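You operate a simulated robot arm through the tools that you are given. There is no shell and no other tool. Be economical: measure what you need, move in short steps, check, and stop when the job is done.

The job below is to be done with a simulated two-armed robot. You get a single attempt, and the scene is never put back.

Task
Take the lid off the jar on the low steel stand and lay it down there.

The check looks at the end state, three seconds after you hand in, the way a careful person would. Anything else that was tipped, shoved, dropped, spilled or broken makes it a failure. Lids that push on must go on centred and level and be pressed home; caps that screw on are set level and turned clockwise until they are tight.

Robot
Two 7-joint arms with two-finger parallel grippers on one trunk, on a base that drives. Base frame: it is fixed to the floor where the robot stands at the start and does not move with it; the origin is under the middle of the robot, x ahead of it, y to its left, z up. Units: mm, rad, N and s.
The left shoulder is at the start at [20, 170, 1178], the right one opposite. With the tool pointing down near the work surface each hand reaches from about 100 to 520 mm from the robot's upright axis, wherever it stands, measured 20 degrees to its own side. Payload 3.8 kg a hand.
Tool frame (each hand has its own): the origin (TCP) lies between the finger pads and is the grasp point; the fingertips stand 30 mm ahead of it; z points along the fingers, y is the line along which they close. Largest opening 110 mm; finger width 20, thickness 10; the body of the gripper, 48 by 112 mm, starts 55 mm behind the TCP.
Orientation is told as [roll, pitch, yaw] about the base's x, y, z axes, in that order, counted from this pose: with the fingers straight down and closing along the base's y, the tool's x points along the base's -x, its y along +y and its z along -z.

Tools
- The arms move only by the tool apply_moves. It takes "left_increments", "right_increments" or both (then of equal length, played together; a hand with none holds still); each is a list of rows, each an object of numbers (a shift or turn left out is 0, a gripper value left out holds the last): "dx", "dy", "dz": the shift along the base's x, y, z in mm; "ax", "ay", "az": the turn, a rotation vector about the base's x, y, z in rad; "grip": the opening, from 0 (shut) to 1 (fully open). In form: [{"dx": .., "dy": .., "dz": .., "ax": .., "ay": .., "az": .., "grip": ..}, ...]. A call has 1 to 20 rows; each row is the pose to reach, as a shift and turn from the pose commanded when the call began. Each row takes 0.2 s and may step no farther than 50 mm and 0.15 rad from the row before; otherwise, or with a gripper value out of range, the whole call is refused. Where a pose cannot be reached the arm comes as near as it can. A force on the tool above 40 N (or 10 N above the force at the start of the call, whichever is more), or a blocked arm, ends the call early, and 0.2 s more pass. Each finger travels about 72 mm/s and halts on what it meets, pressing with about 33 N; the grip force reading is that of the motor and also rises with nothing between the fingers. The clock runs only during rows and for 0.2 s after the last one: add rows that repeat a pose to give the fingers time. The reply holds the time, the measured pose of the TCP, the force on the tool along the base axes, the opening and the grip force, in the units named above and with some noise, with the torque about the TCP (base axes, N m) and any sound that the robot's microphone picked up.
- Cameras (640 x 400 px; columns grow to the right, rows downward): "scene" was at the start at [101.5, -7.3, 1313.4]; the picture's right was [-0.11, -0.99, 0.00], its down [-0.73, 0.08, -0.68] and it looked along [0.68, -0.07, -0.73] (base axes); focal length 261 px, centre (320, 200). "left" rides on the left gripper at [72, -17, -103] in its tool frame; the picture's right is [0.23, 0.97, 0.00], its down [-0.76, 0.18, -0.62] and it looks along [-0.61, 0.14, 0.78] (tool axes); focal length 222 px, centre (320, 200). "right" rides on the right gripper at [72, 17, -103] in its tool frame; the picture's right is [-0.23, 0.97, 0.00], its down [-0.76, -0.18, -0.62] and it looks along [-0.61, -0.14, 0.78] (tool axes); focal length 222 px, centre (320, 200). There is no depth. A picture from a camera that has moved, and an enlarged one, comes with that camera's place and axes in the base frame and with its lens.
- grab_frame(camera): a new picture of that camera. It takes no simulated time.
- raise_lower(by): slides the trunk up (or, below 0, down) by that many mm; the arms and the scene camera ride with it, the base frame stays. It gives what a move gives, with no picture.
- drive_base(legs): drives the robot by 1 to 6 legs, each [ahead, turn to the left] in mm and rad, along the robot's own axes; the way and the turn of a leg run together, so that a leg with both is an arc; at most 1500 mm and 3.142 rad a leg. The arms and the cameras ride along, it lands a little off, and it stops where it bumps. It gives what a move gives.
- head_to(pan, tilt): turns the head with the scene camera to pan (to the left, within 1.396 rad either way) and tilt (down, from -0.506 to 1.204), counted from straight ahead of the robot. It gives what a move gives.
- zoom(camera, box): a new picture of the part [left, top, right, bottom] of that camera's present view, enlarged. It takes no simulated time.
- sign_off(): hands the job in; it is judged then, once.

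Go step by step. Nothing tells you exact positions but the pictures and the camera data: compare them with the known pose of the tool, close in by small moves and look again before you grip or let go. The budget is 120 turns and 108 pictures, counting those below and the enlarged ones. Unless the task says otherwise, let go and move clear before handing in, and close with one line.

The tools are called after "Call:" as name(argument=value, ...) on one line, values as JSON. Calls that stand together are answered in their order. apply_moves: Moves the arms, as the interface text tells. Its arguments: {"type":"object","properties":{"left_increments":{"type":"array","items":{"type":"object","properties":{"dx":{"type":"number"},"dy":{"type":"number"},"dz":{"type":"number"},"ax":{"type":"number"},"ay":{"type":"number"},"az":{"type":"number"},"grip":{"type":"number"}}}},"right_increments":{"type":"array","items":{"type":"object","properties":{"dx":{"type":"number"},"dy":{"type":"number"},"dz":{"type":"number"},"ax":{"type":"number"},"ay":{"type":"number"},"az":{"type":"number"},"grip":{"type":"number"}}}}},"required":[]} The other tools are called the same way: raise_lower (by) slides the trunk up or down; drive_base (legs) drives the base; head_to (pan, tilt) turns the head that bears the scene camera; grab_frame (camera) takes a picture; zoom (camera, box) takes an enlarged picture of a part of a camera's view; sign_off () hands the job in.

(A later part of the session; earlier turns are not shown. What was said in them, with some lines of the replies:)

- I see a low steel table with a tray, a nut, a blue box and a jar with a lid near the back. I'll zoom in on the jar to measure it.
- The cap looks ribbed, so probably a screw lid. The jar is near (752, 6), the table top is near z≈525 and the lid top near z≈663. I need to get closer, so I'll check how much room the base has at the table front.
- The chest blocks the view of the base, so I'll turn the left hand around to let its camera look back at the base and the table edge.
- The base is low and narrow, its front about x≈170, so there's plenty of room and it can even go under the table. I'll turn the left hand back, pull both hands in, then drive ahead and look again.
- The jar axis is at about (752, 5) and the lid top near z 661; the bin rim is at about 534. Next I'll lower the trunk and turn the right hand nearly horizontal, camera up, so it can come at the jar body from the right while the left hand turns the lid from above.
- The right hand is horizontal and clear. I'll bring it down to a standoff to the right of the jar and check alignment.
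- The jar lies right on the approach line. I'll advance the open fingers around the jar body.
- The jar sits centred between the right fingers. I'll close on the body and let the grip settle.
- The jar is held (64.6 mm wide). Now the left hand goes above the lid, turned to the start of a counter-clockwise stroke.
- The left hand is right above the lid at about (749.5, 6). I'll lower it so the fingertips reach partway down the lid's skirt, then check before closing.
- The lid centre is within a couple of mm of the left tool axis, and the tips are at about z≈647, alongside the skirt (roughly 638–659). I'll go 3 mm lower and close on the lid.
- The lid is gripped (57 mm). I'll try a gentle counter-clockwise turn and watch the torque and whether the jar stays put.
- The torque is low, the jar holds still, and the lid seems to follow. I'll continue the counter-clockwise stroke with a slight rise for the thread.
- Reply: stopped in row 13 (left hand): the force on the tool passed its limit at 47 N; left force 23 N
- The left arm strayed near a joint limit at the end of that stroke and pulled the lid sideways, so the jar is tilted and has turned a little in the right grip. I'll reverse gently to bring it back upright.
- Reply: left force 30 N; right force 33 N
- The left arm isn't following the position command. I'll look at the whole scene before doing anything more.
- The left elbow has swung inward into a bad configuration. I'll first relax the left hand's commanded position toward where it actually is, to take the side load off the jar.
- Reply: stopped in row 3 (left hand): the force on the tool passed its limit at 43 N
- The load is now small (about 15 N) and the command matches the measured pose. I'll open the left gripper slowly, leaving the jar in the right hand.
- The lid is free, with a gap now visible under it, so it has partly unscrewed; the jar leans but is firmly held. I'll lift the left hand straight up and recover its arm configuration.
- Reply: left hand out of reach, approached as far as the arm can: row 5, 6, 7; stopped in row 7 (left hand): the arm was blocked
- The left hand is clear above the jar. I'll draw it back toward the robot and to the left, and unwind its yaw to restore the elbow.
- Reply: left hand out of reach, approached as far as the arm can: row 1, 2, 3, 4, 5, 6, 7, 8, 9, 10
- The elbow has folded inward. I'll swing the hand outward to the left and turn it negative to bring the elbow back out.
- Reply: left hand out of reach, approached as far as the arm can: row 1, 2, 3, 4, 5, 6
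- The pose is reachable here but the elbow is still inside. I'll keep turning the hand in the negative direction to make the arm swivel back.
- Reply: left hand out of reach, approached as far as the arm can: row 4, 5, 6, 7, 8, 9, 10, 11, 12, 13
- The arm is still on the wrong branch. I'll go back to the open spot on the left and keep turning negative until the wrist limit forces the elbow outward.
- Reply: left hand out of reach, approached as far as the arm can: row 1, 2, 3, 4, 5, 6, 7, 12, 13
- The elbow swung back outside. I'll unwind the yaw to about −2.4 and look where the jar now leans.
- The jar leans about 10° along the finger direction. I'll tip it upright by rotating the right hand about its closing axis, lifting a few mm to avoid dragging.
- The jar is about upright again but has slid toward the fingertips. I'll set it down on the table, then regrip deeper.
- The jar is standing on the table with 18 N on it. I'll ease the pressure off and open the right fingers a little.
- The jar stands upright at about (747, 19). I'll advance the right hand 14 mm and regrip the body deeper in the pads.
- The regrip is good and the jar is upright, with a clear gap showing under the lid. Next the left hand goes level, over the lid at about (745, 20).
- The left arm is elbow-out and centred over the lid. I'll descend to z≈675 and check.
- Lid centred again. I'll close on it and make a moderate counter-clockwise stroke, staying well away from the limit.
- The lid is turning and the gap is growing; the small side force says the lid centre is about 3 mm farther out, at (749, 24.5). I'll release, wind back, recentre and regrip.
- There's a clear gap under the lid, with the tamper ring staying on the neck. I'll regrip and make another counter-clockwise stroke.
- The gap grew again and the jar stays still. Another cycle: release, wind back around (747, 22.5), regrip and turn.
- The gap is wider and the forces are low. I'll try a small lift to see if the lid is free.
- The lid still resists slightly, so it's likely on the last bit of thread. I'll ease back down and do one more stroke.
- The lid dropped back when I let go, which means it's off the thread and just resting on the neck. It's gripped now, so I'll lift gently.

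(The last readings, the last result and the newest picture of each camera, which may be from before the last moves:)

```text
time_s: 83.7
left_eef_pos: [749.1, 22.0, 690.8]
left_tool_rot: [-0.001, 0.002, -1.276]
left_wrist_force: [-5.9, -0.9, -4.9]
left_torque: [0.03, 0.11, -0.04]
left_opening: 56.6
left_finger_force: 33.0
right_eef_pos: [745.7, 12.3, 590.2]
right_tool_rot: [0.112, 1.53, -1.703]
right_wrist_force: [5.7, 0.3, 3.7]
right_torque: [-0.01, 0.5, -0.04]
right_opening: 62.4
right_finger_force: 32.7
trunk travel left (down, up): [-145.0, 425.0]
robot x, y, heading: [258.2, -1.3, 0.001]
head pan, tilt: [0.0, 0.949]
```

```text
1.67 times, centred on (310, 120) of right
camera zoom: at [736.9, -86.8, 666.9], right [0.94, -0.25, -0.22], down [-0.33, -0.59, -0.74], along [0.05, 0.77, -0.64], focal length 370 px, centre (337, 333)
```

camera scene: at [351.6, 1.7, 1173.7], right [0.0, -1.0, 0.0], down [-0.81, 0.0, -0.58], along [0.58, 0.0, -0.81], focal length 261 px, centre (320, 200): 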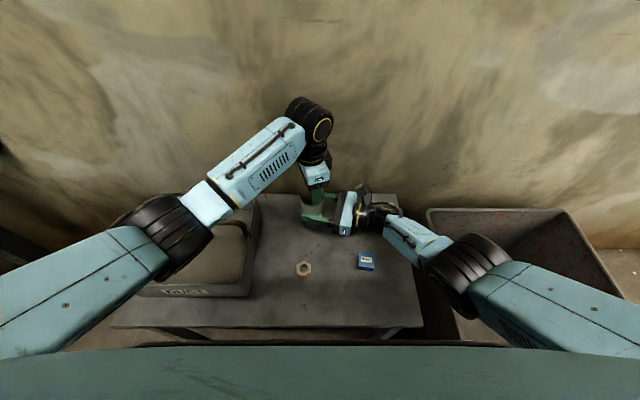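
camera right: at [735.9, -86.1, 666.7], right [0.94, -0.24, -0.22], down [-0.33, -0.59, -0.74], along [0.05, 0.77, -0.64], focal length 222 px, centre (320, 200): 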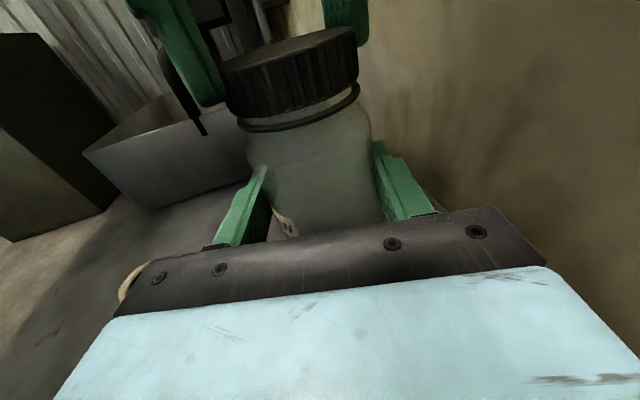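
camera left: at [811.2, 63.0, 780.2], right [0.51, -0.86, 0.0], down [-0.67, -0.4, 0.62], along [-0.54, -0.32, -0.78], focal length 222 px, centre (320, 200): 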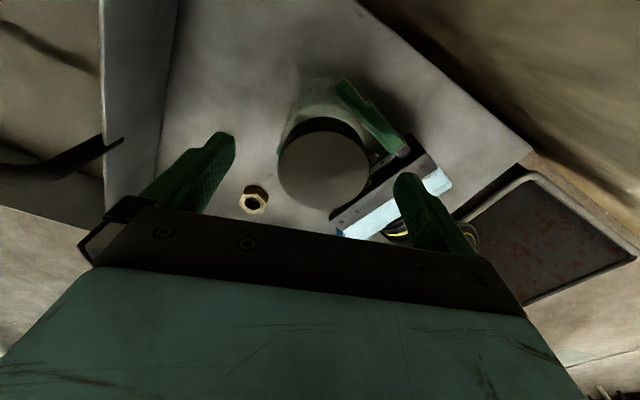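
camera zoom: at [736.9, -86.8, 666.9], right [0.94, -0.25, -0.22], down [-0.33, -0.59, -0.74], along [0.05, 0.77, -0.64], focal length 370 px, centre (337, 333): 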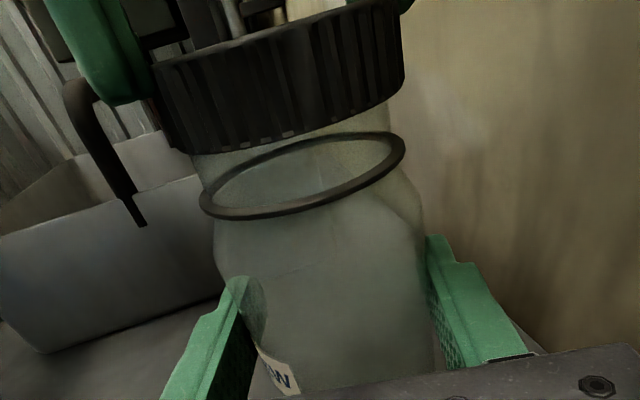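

The lid is coming off the neck. I'll keep lifting slowly until it's clear.

Call:
apply_moves(left_increments=[{"dz": 3}, {"dz": 7}, {"dz": 12}, {"dz": 18}, {"dz": 25}, {"dz": 35}, {"dz": 45}, {"dz": 55}, {"dz": 55}])

Call:
grab_frame(camera="right")

Call:
grab_frame(camera="scene")

Call:
grab_frame(camera="left")

```text
time_s: 85.7
left_eef_pos: [748.5, 23.4, 746.0]
left_tool_rot: [0.001, 0.001, -1.277]
left_wrist_force: [-0.2, -0.5, -0.2]
left_torque: [-0.01, 0.02, -0.02]
left_opening: 57.0
left_finger_force: 33.0
right_eef_pos: [745.0, 12.1, 590.1]
right_tool_rot: [0.113, 1.528, -1.704]
right_wrist_force: [-0.4, -0.1, 1.6]
right_torque: [0.08, 0.16, 0.03]
right_opening: 62.4
right_finger_force: 33.3
trunk travel left (down, up): [-145.0, 425.0]
robot x, y, heading: [255.4, 5.0, 0.002]
head pan, tilt: [0.0, 0.949]
```

```text
42 pictures are left
camera right: at [736.5, -86.7, 666.6], right [0.94, -0.25, -0.22], down [-0.33, -0.59, -0.74], along [0.05, 0.77, -0.64], focal length 222 px, centre (320, 200)
```

right: 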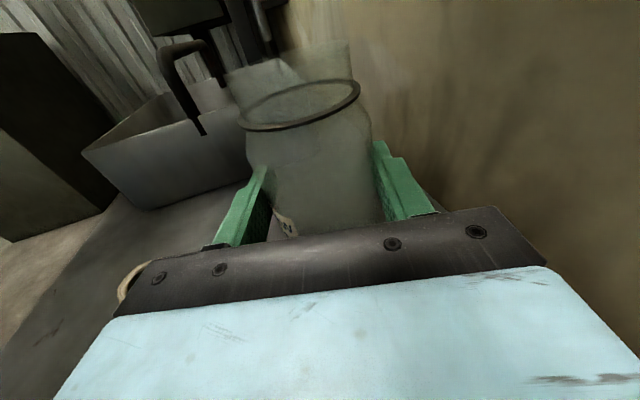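

```text
41 pictures are left
camera scene: at [352.1, 1.5, 1173.6], right [0.0, -1.0, 0.0], down [-0.81, 0.0, -0.58], along [0.58, 0.0, -0.81], focal length 261 px, centre (320, 200)
```

scene: 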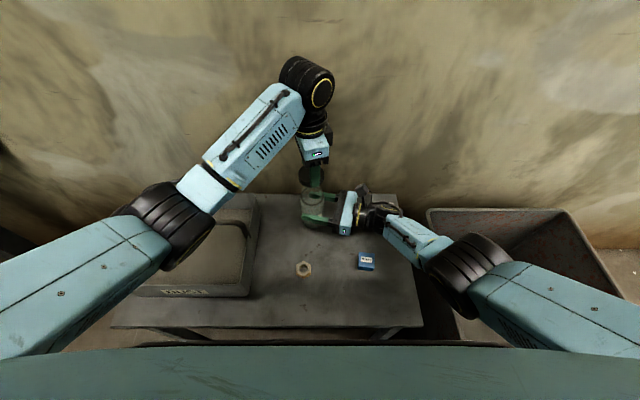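

```text
40 pictures are left
camera left: at [710.2, 88.2, 850.2], right [0.87, 0.5, 0.0], down [0.39, -0.68, 0.62], along [0.31, -0.54, -0.78], focal length 222 px, centre (320, 200)
```

left: 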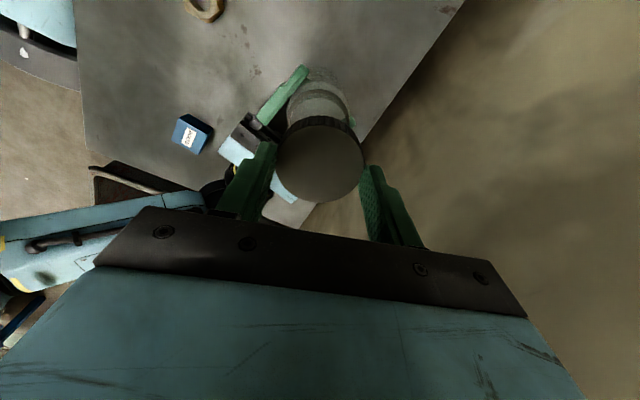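

The lid is off and in the left hand, and the jar stands in the right grip. I'll open the right hand slowly and back straight out.

Call:
apply_moves(right_increments=[{"dz": -0.7}, {"dz": -0.7, "grip": 0.62}, {"dz": -0.7, "grip": 0.7}, {"dz": -0.7, "grip": 0.85}, {"dz": -0.7, "grip": 1.0}, {"dz": -0.7, "grip": 1.0}])

Call:
grab_frame(camera="right")

Call:
zoom(camera="scene", box=[260, 150, 420, 250])

```text
time_s: 87.1
left_eef_pos: [747.8, 23.3, 745.8]
left_tool_rot: [0.002, -0.001, -1.277]
left_wrist_force: [0.2, -0.4, -0.2]
left_torque: [0.01, 0.01, -0.01]
left_opening: 57.1
left_finger_force: 33.2
right_eef_pos: [745.6, 12.4, 590.3]
right_tool_rot: [0.114, 1.53, -1.704]
right_wrist_force: [0.2, -0.7, 0.4]
right_torque: [-0.01, -0.03, 0.03]
right_opening: 109.9
right_finger_force: 0.0
trunk travel left (down, up): [-145.0, 425.0]
robot x, y, heading: [255.1, 3.4, -0.0]
head pan, tilt: [0.0, 0.949]
```

```text
39 pictures are left
camera right: at [736.7, -86.6, 666.4], right [0.94, -0.25, -0.22], down [-0.33, -0.59, -0.74], along [0.05, 0.77, -0.64], focal length 222 px, centre (320, 200)
```

right: 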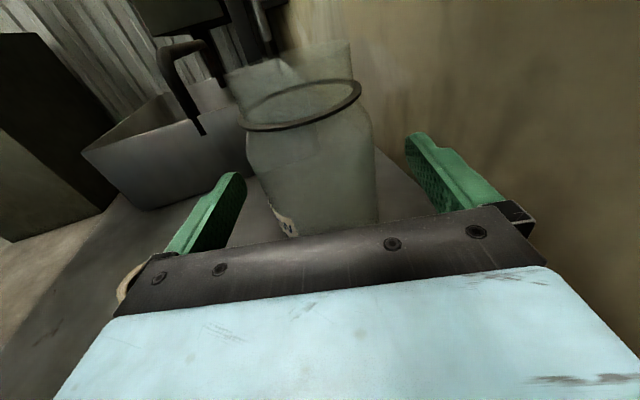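

```text
4.00 times, centred on (340, 200) of scene
camera zoom: at [352.2, 1.5, 1173.6], right [0.0, -1.0, 0.0], down [-0.81, 0.0, -0.58], along [0.58, 0.0, -0.81], focal length 1044 px, centre (240, 200)
```

zoom: 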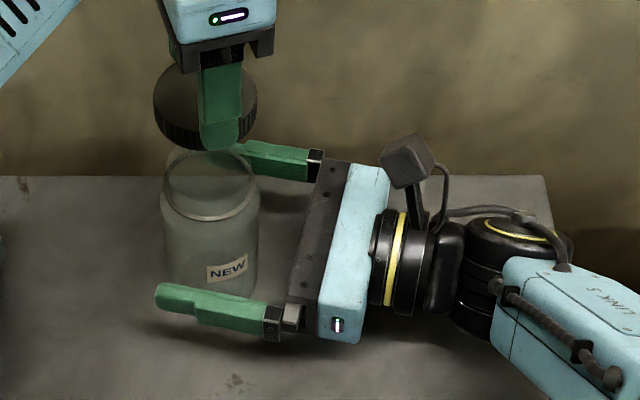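

The jar stands upright on its own. I'll back the right hand straight out along its fingers, then up and away.

Call:
apply_moves(right_increments=[{"dx": -4, "dy": -15}, {"dx": -8, "dy": -30}, {"dx": -13, "dy": -48}, {"dx": -18, "dy": -68}, {"dx": -24, "dy": -90}, {"dx": -30, "dy": -112}, {"dx": -36, "dy": -135, "dz": 5}, {"dx": -36, "dy": -160, "dz": 30}, {"dx": -36, "dy": -190, "dz": 60}, {"dx": -36, "dy": -220, "dz": 90}, {"dx": -36, "dy": -240, "dz": 120}, {"dx": -36, "dy": -240, "dz": 120}])

Call:
grab_frame(camera="scene")

```text
time_s: 89.7
left_eef_pos: [748.0, 22.7, 745.2]
left_tool_rot: [0.0, -0.001, -1.278]
left_wrist_force: [1.1, -0.3, -1.0]
left_torque: [0.02, 0.04, 0.01]
left_opening: 56.8
left_finger_force: 33.1
right_eef_pos: [710.1, -227.9, 707.8]
right_tool_rot: [0.108, 1.531, -1.709]
right_wrist_force: [0.0, -0.4, -1.2]
right_torque: [0.01, 0.0, 0.0]
right_opening: 110.5
right_finger_force: 0.1
trunk travel left (down, up): [-145.0, 425.0]
robot x, y, heading: [259.5, -0.5, 0.003]
head pan, tilt: [0.0, 0.949]
```

```text
37 pictures are left
camera scene: at [352.2, 1.5, 1173.6], right [0.0, -1.0, 0.0], down [-0.81, 0.0, -0.58], along [0.58, 0.0, -0.81], focal length 261 px, centre (320, 200)
```

scene: 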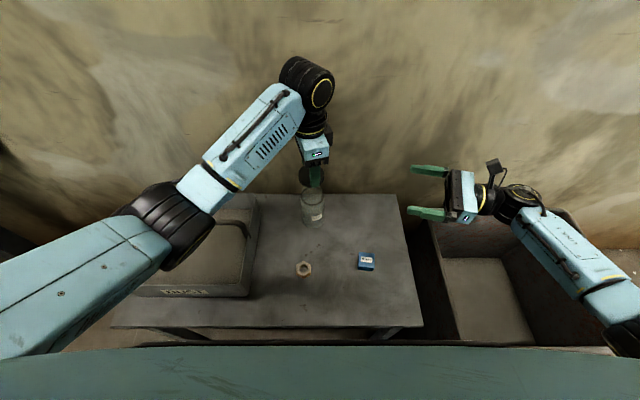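

Now to a clear spot on the near part of the table, around (555, −35), between the nut and the box. I'll carry the lid there high and then look.

Call:
apply_moves(left_increments=[{"dx": -15, "dy": -5, "dz": 10, "az": -0.06}, {"dx": -35, "dy": -11, "dz": 10, "az": -0.12}, {"dx": -55, "dy": -17, "dz": 10, "az": -0.18}, {"dx": -75, "dy": -23, "dz": 10, "az": -0.24}, {"dx": -95, "dy": -29, "dz": 10, "az": -0.3}, {"dx": -115, "dy": -35, "dz": 10, "az": -0.36}, {"dx": -135, "dy": -41, "dz": 10, "az": -0.42}, {"dx": -155, "dy": -47, "dz": 0, "az": -0.48}, {"dx": -175, "dy": -53, "dz": -20, "az": -0.54}, {"dx": -193, "dy": -58, "dz": -40, "az": -0.6}, {"dx": -193, "dy": -58, "dz": -70, "az": -0.6}, {"dx": -193, "dy": -58, "dz": -100, "az": -0.6}, {"dx": -193, "dy": -58, "dz": -125, "az": -0.6}, {"dx": -193, "dy": -58, "dz": -125, "az": -0.6}])

Call:
grab_frame(camera="scene")

Call:
grab_frame(camera="left")

```text
time_s: 92.7
left_eef_pos: [554.8, -35.8, 622.9]
left_tool_rot: [0.001, -0.002, -1.878]
left_wrist_force: [-0.3, -0.2, 0.0]
left_torque: [0.03, 0.03, -0.01]
left_opening: 56.9
left_finger_force: 33.4
right_eef_pos: [709.8, -227.6, 707.8]
right_tool_rot: [0.114, 1.53, -1.701]
right_wrist_force: [0.8, 0.6, 0.4]
right_torque: [0.0, -0.01, -0.07]
right_opening: 110.1
right_finger_force: 0.1
trunk travel left (down, up): [-145.0, 425.0]
robot x, y, heading: [259.8, -2.5, 0.003]
head pan, tilt: [0.0, 0.949]
```

```text
36 pictures are left
camera scene: at [352.3, 1.5, 1173.6], right [0.0, -1.0, 0.0], down [-0.81, 0.0, -0.58], along [0.58, 0.0, -0.81], focal length 261 px, centre (320, 200)
```

scene: 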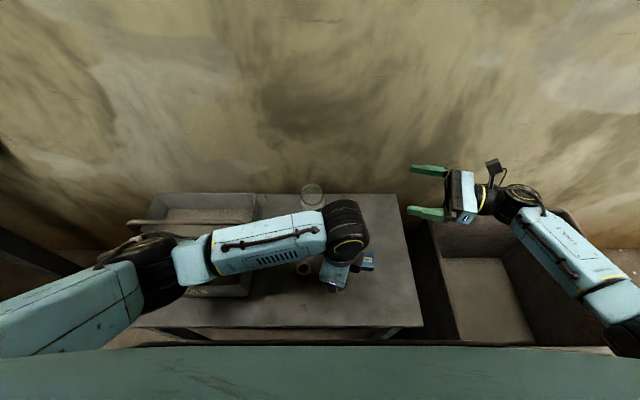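

```text
35 pictures are left
camera left: at [559.6, 39.0, 726.1], right [1.0, -0.08, 0.0], down [-0.06, -0.78, 0.62], along [-0.05, -0.62, -0.78], focal length 222 px, centre (320, 200)
```

left: 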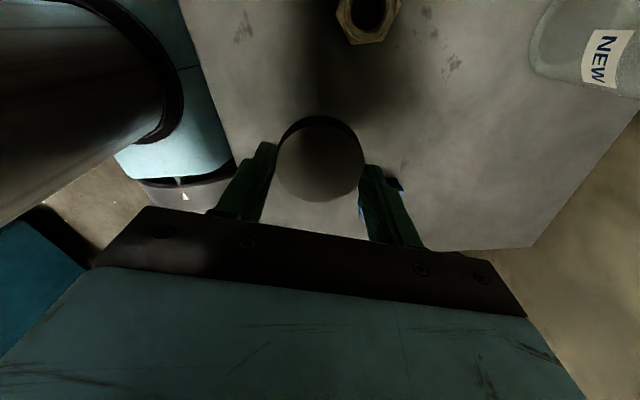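

The spot is clear and well inside the table edge. I'll lower the lid gently until it touches.

Call:
apply_moves(left_increments=[{"dz": -15}, {"dz": -30}, {"dz": -42}, {"dz": -50}, {"dz": -53}, {"dz": -55}, {"dz": -55}])

Call:
grab_frame(camera="left")

```text
time_s: 94.3
left_eef_pos: [555.2, -35.0, 566.3]
left_tool_rot: [-0.001, 0.001, -1.874]
left_wrist_force: [0.3, -0.1, -0.2]
left_torque: [-0.02, 0.01, 0.02]
left_opening: 57.0
left_finger_force: 33.1
right_eef_pos: [709.6, -228.3, 708.7]
right_tool_rot: [0.113, 1.531, -1.702]
right_wrist_force: [-1.0, -0.2, 0.9]
right_torque: [-0.02, 0.0, 0.01]
right_opening: 110.1
right_finger_force: 0.0
trunk travel left (down, up): [-145.0, 425.0]
robot x, y, heading: [253.4, -1.2, -0.001]
head pan, tilt: [0.0, 0.949]
```

```text
34 pictures are left
camera left: at [560.6, 40.0, 670.8], right [1.0, -0.08, 0.0], down [-0.06, -0.78, 0.62], along [-0.05, -0.62, -0.78], focal length 222 px, centre (320, 200)
```

left: 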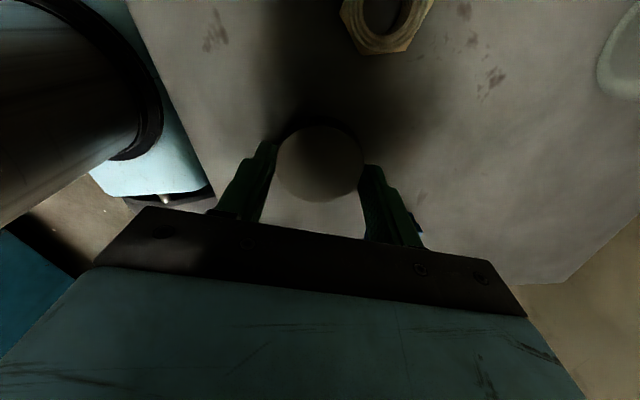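

No contact yet. I'll go down in fine steps until force builds up.

Call:
apply_moves(left_increments=[{"dz": -1}, {"dz": -2}, {"dz": -3}, {"dz": -4}, {"dz": -4}])

```text
time_s: 95.5
left_eef_pos: [554.9, -35.7, 562.8]
left_tool_rot: [-0.002, 0.001, -1.876]
left_wrist_force: [0.9, -1.1, 0.0]
left_torque: [-0.01, -0.01, -0.01]
left_opening: 57.0
left_finger_force: 33.1
right_eef_pos: [710.0, -227.1, 708.9]
right_tool_rot: [0.114, 1.532, -1.701]
right_wrist_force: [-0.3, 0.2, -0.6]
right_torque: [-0.01, 0.0, 0.01]
right_opening: 109.9
right_finger_force: 0.0
trunk travel left (down, up): [-145.0, 425.0]
robot x, y, heading: [261.0, 3.4, 0.001]
head pan, tilt: [0.0, 0.949]
```

Call:
apply_moves(left_increments=[{"dz": -1}, {"dz": -2}, {"dz": -3}, {"dz": -4}, {"dz": -4}])

Call:
grab_frame(camera="left")

Call:
zoom(camera="scene", box=[270, 220, 430, 320])

```text
time_s: 96.7
left_eef_pos: [554.9, -36.2, 561.5]
left_tool_rot: [0.003, 0.0, -1.878]
left_wrist_force: [-5.9, 10.7, 33.4]
left_torque: [0.28, 0.33, -0.12]
left_opening: 56.9
left_finger_force: 32.8
right_eef_pos: [710.1, -227.0, 709.7]
right_tool_rot: [0.153, 1.53, -1.663]
right_wrist_force: [-0.2, -0.4, 0.2]
right_torque: [-0.02, -0.03, -0.02]
right_opening: 110.0
right_finger_force: 0.1
trunk travel left (down, up): [-145.0, 425.0]
robot x, y, heading: [261.3, 1.0, 0.004]
head pan, tilt: [0.0, 0.949]
```

```text
33 pictures are left
camera left: at [559.8, 39.7, 664.1], right [1.0, -0.08, 0.0], down [-0.06, -0.78, 0.62], along [-0.05, -0.62, -0.78], focal length 222 px, centre (320, 200)
```

left: 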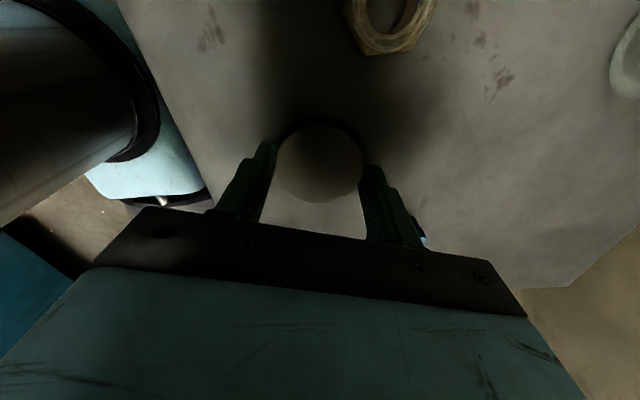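

```text
4.00 times, centred on (350, 270) of scene
camera zoom: at [350.5, 2.3, 1174.0], right [0.0, -1.0, 0.0], down [-0.81, 0.0, -0.58], along [0.58, 0.0, -0.81], focal length 1044 px, centre (200, -80)
```

zoom: 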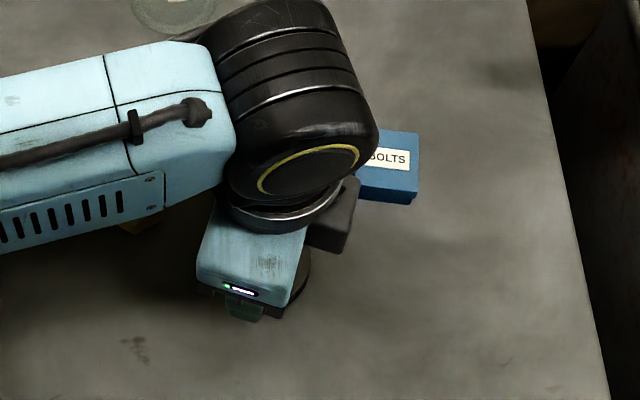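

Contact: the lid is on the table (33 N). I'll ease the pressure off and then open.

Call:
apply_moves(left_increments=[{"dz": 1.5}, {"dz": 2.5}, {"dz": 2.5}, {"dz": 2.5, "grip": 0.58}, {"dz": 2.5, "grip": 0.65}, {"dz": 2.5, "grip": 0.75}, {"dz": 2.5, "grip": 0.75}])

Call:
grab_frame(camera="left")

```text
time_s: 98.3
left_eef_pos: [555.3, -34.8, 560.9]
left_tool_rot: [0.001, -0.001, -1.876]
left_wrist_force: [-0.4, -0.1, -0.6]
left_torque: [0.0, -0.05, -0.04]
left_opening: 82.6
left_finger_force: 0.0
right_eef_pos: [710.1, -228.3, 707.4]
right_tool_rot: [0.115, 1.531, -1.702]
right_wrist_force: [0.4, 0.3, 0.3]
right_torque: [-0.03, 0.0, 0.03]
right_opening: 110.0
right_finger_force: 0.0
trunk travel left (down, up): [-145.0, 425.0]
robot x, y, heading: [254.8, -0.3, 0.005]
head pan, tilt: [0.0, 0.949]
```

```text
31 pictures are left
camera left: at [559.8, 39.8, 664.9], right [1.0, -0.08, 0.0], down [-0.06, -0.78, 0.62], along [-0.05, -0.62, -0.78], focal length 222 px, centre (320, 200)
```

left: 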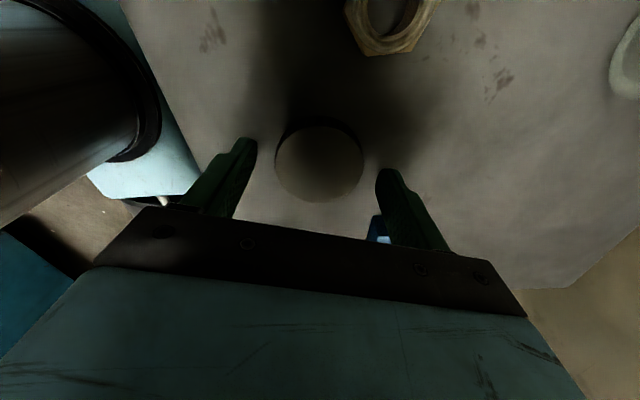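

The lid lies free on the table. I'll lift the left hand straight up and move it aside for a final look.

Call:
apply_moves(left_increments=[{"dz": 15}, {"dz": 35}, {"dz": 65}, {"dz": 100}, {"dz": 140}, {"dz": 180}, {"dz": 190, "dy": 35}, {"dz": 190, "dy": 75}, {"dz": 190, "dy": 115}, {"dz": 190, "dy": 155}, {"dz": 190, "dy": 195}, {"dz": 190, "dy": 235}, {"dz": 190, "dy": 260}, {"dz": 190, "dy": 260}])

Call:
grab_frame(camera="scene")

Call:
zoom(camera="scene", box=[260, 170, 420, 330])

```text
time_s: 101.3
left_eef_pos: [556.3, 224.4, 751.2]
left_tool_rot: [0.0, 0.0, -1.878]
left_wrist_force: [-0.8, 0.2, -0.4]
left_torque: [0.0, 0.02, -0.04]
left_opening: 82.5
left_finger_force: 0.0
right_eef_pos: [711.3, -228.7, 708.1]
right_tool_rot: [0.114, 1.532, -1.702]
right_wrist_force: [-0.3, -0.3, 0.1]
right_torque: [-0.01, 0.02, 0.01]
right_opening: 109.9
right_finger_force: 0.1
trunk travel left (down, up): [-145.0, 425.0]
robot x, y, heading: [255.4, -2.6, 0.003]
head pan, tilt: [0.0, 0.949]
```

```text
30 pictures are left
camera scene: at [352.2, 1.4, 1173.6], right [0.0, -1.0, 0.0], down [-0.81, 0.0, -0.58], along [0.58, 0.0, -0.81], focal length 261 px, centre (320, 200)
```

scene: 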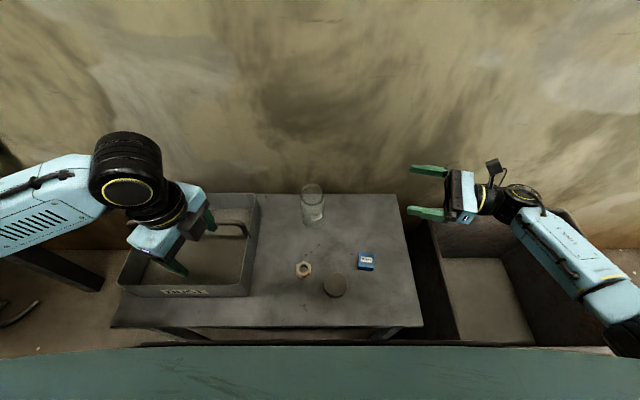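

```text
2.50 times, centred on (340, 250) of scene
camera zoom: at [352.2, 1.4, 1173.6], right [0.0, -1.0, 0.0], down [-0.81, 0.0, -0.58], along [0.58, 0.0, -0.81], focal length 653 px, centre (270, 75)
```

zoom: 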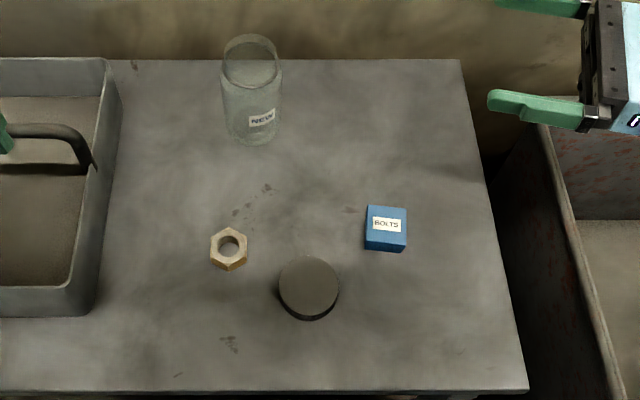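

The jar stands open and upright, the lid lies flat on the stand, the tray, nut and box look where they were, and both hands are clear.

Call:
sign_off()

```text
The job is handed in.
```

I unscrewed the lid and laid it flat on the steel stand, and the jar is standing open and upright; partway through, my left arm pulled it over to about 10°, so I stood it back up and it ended about 17 mm from where it began and slightly turned.
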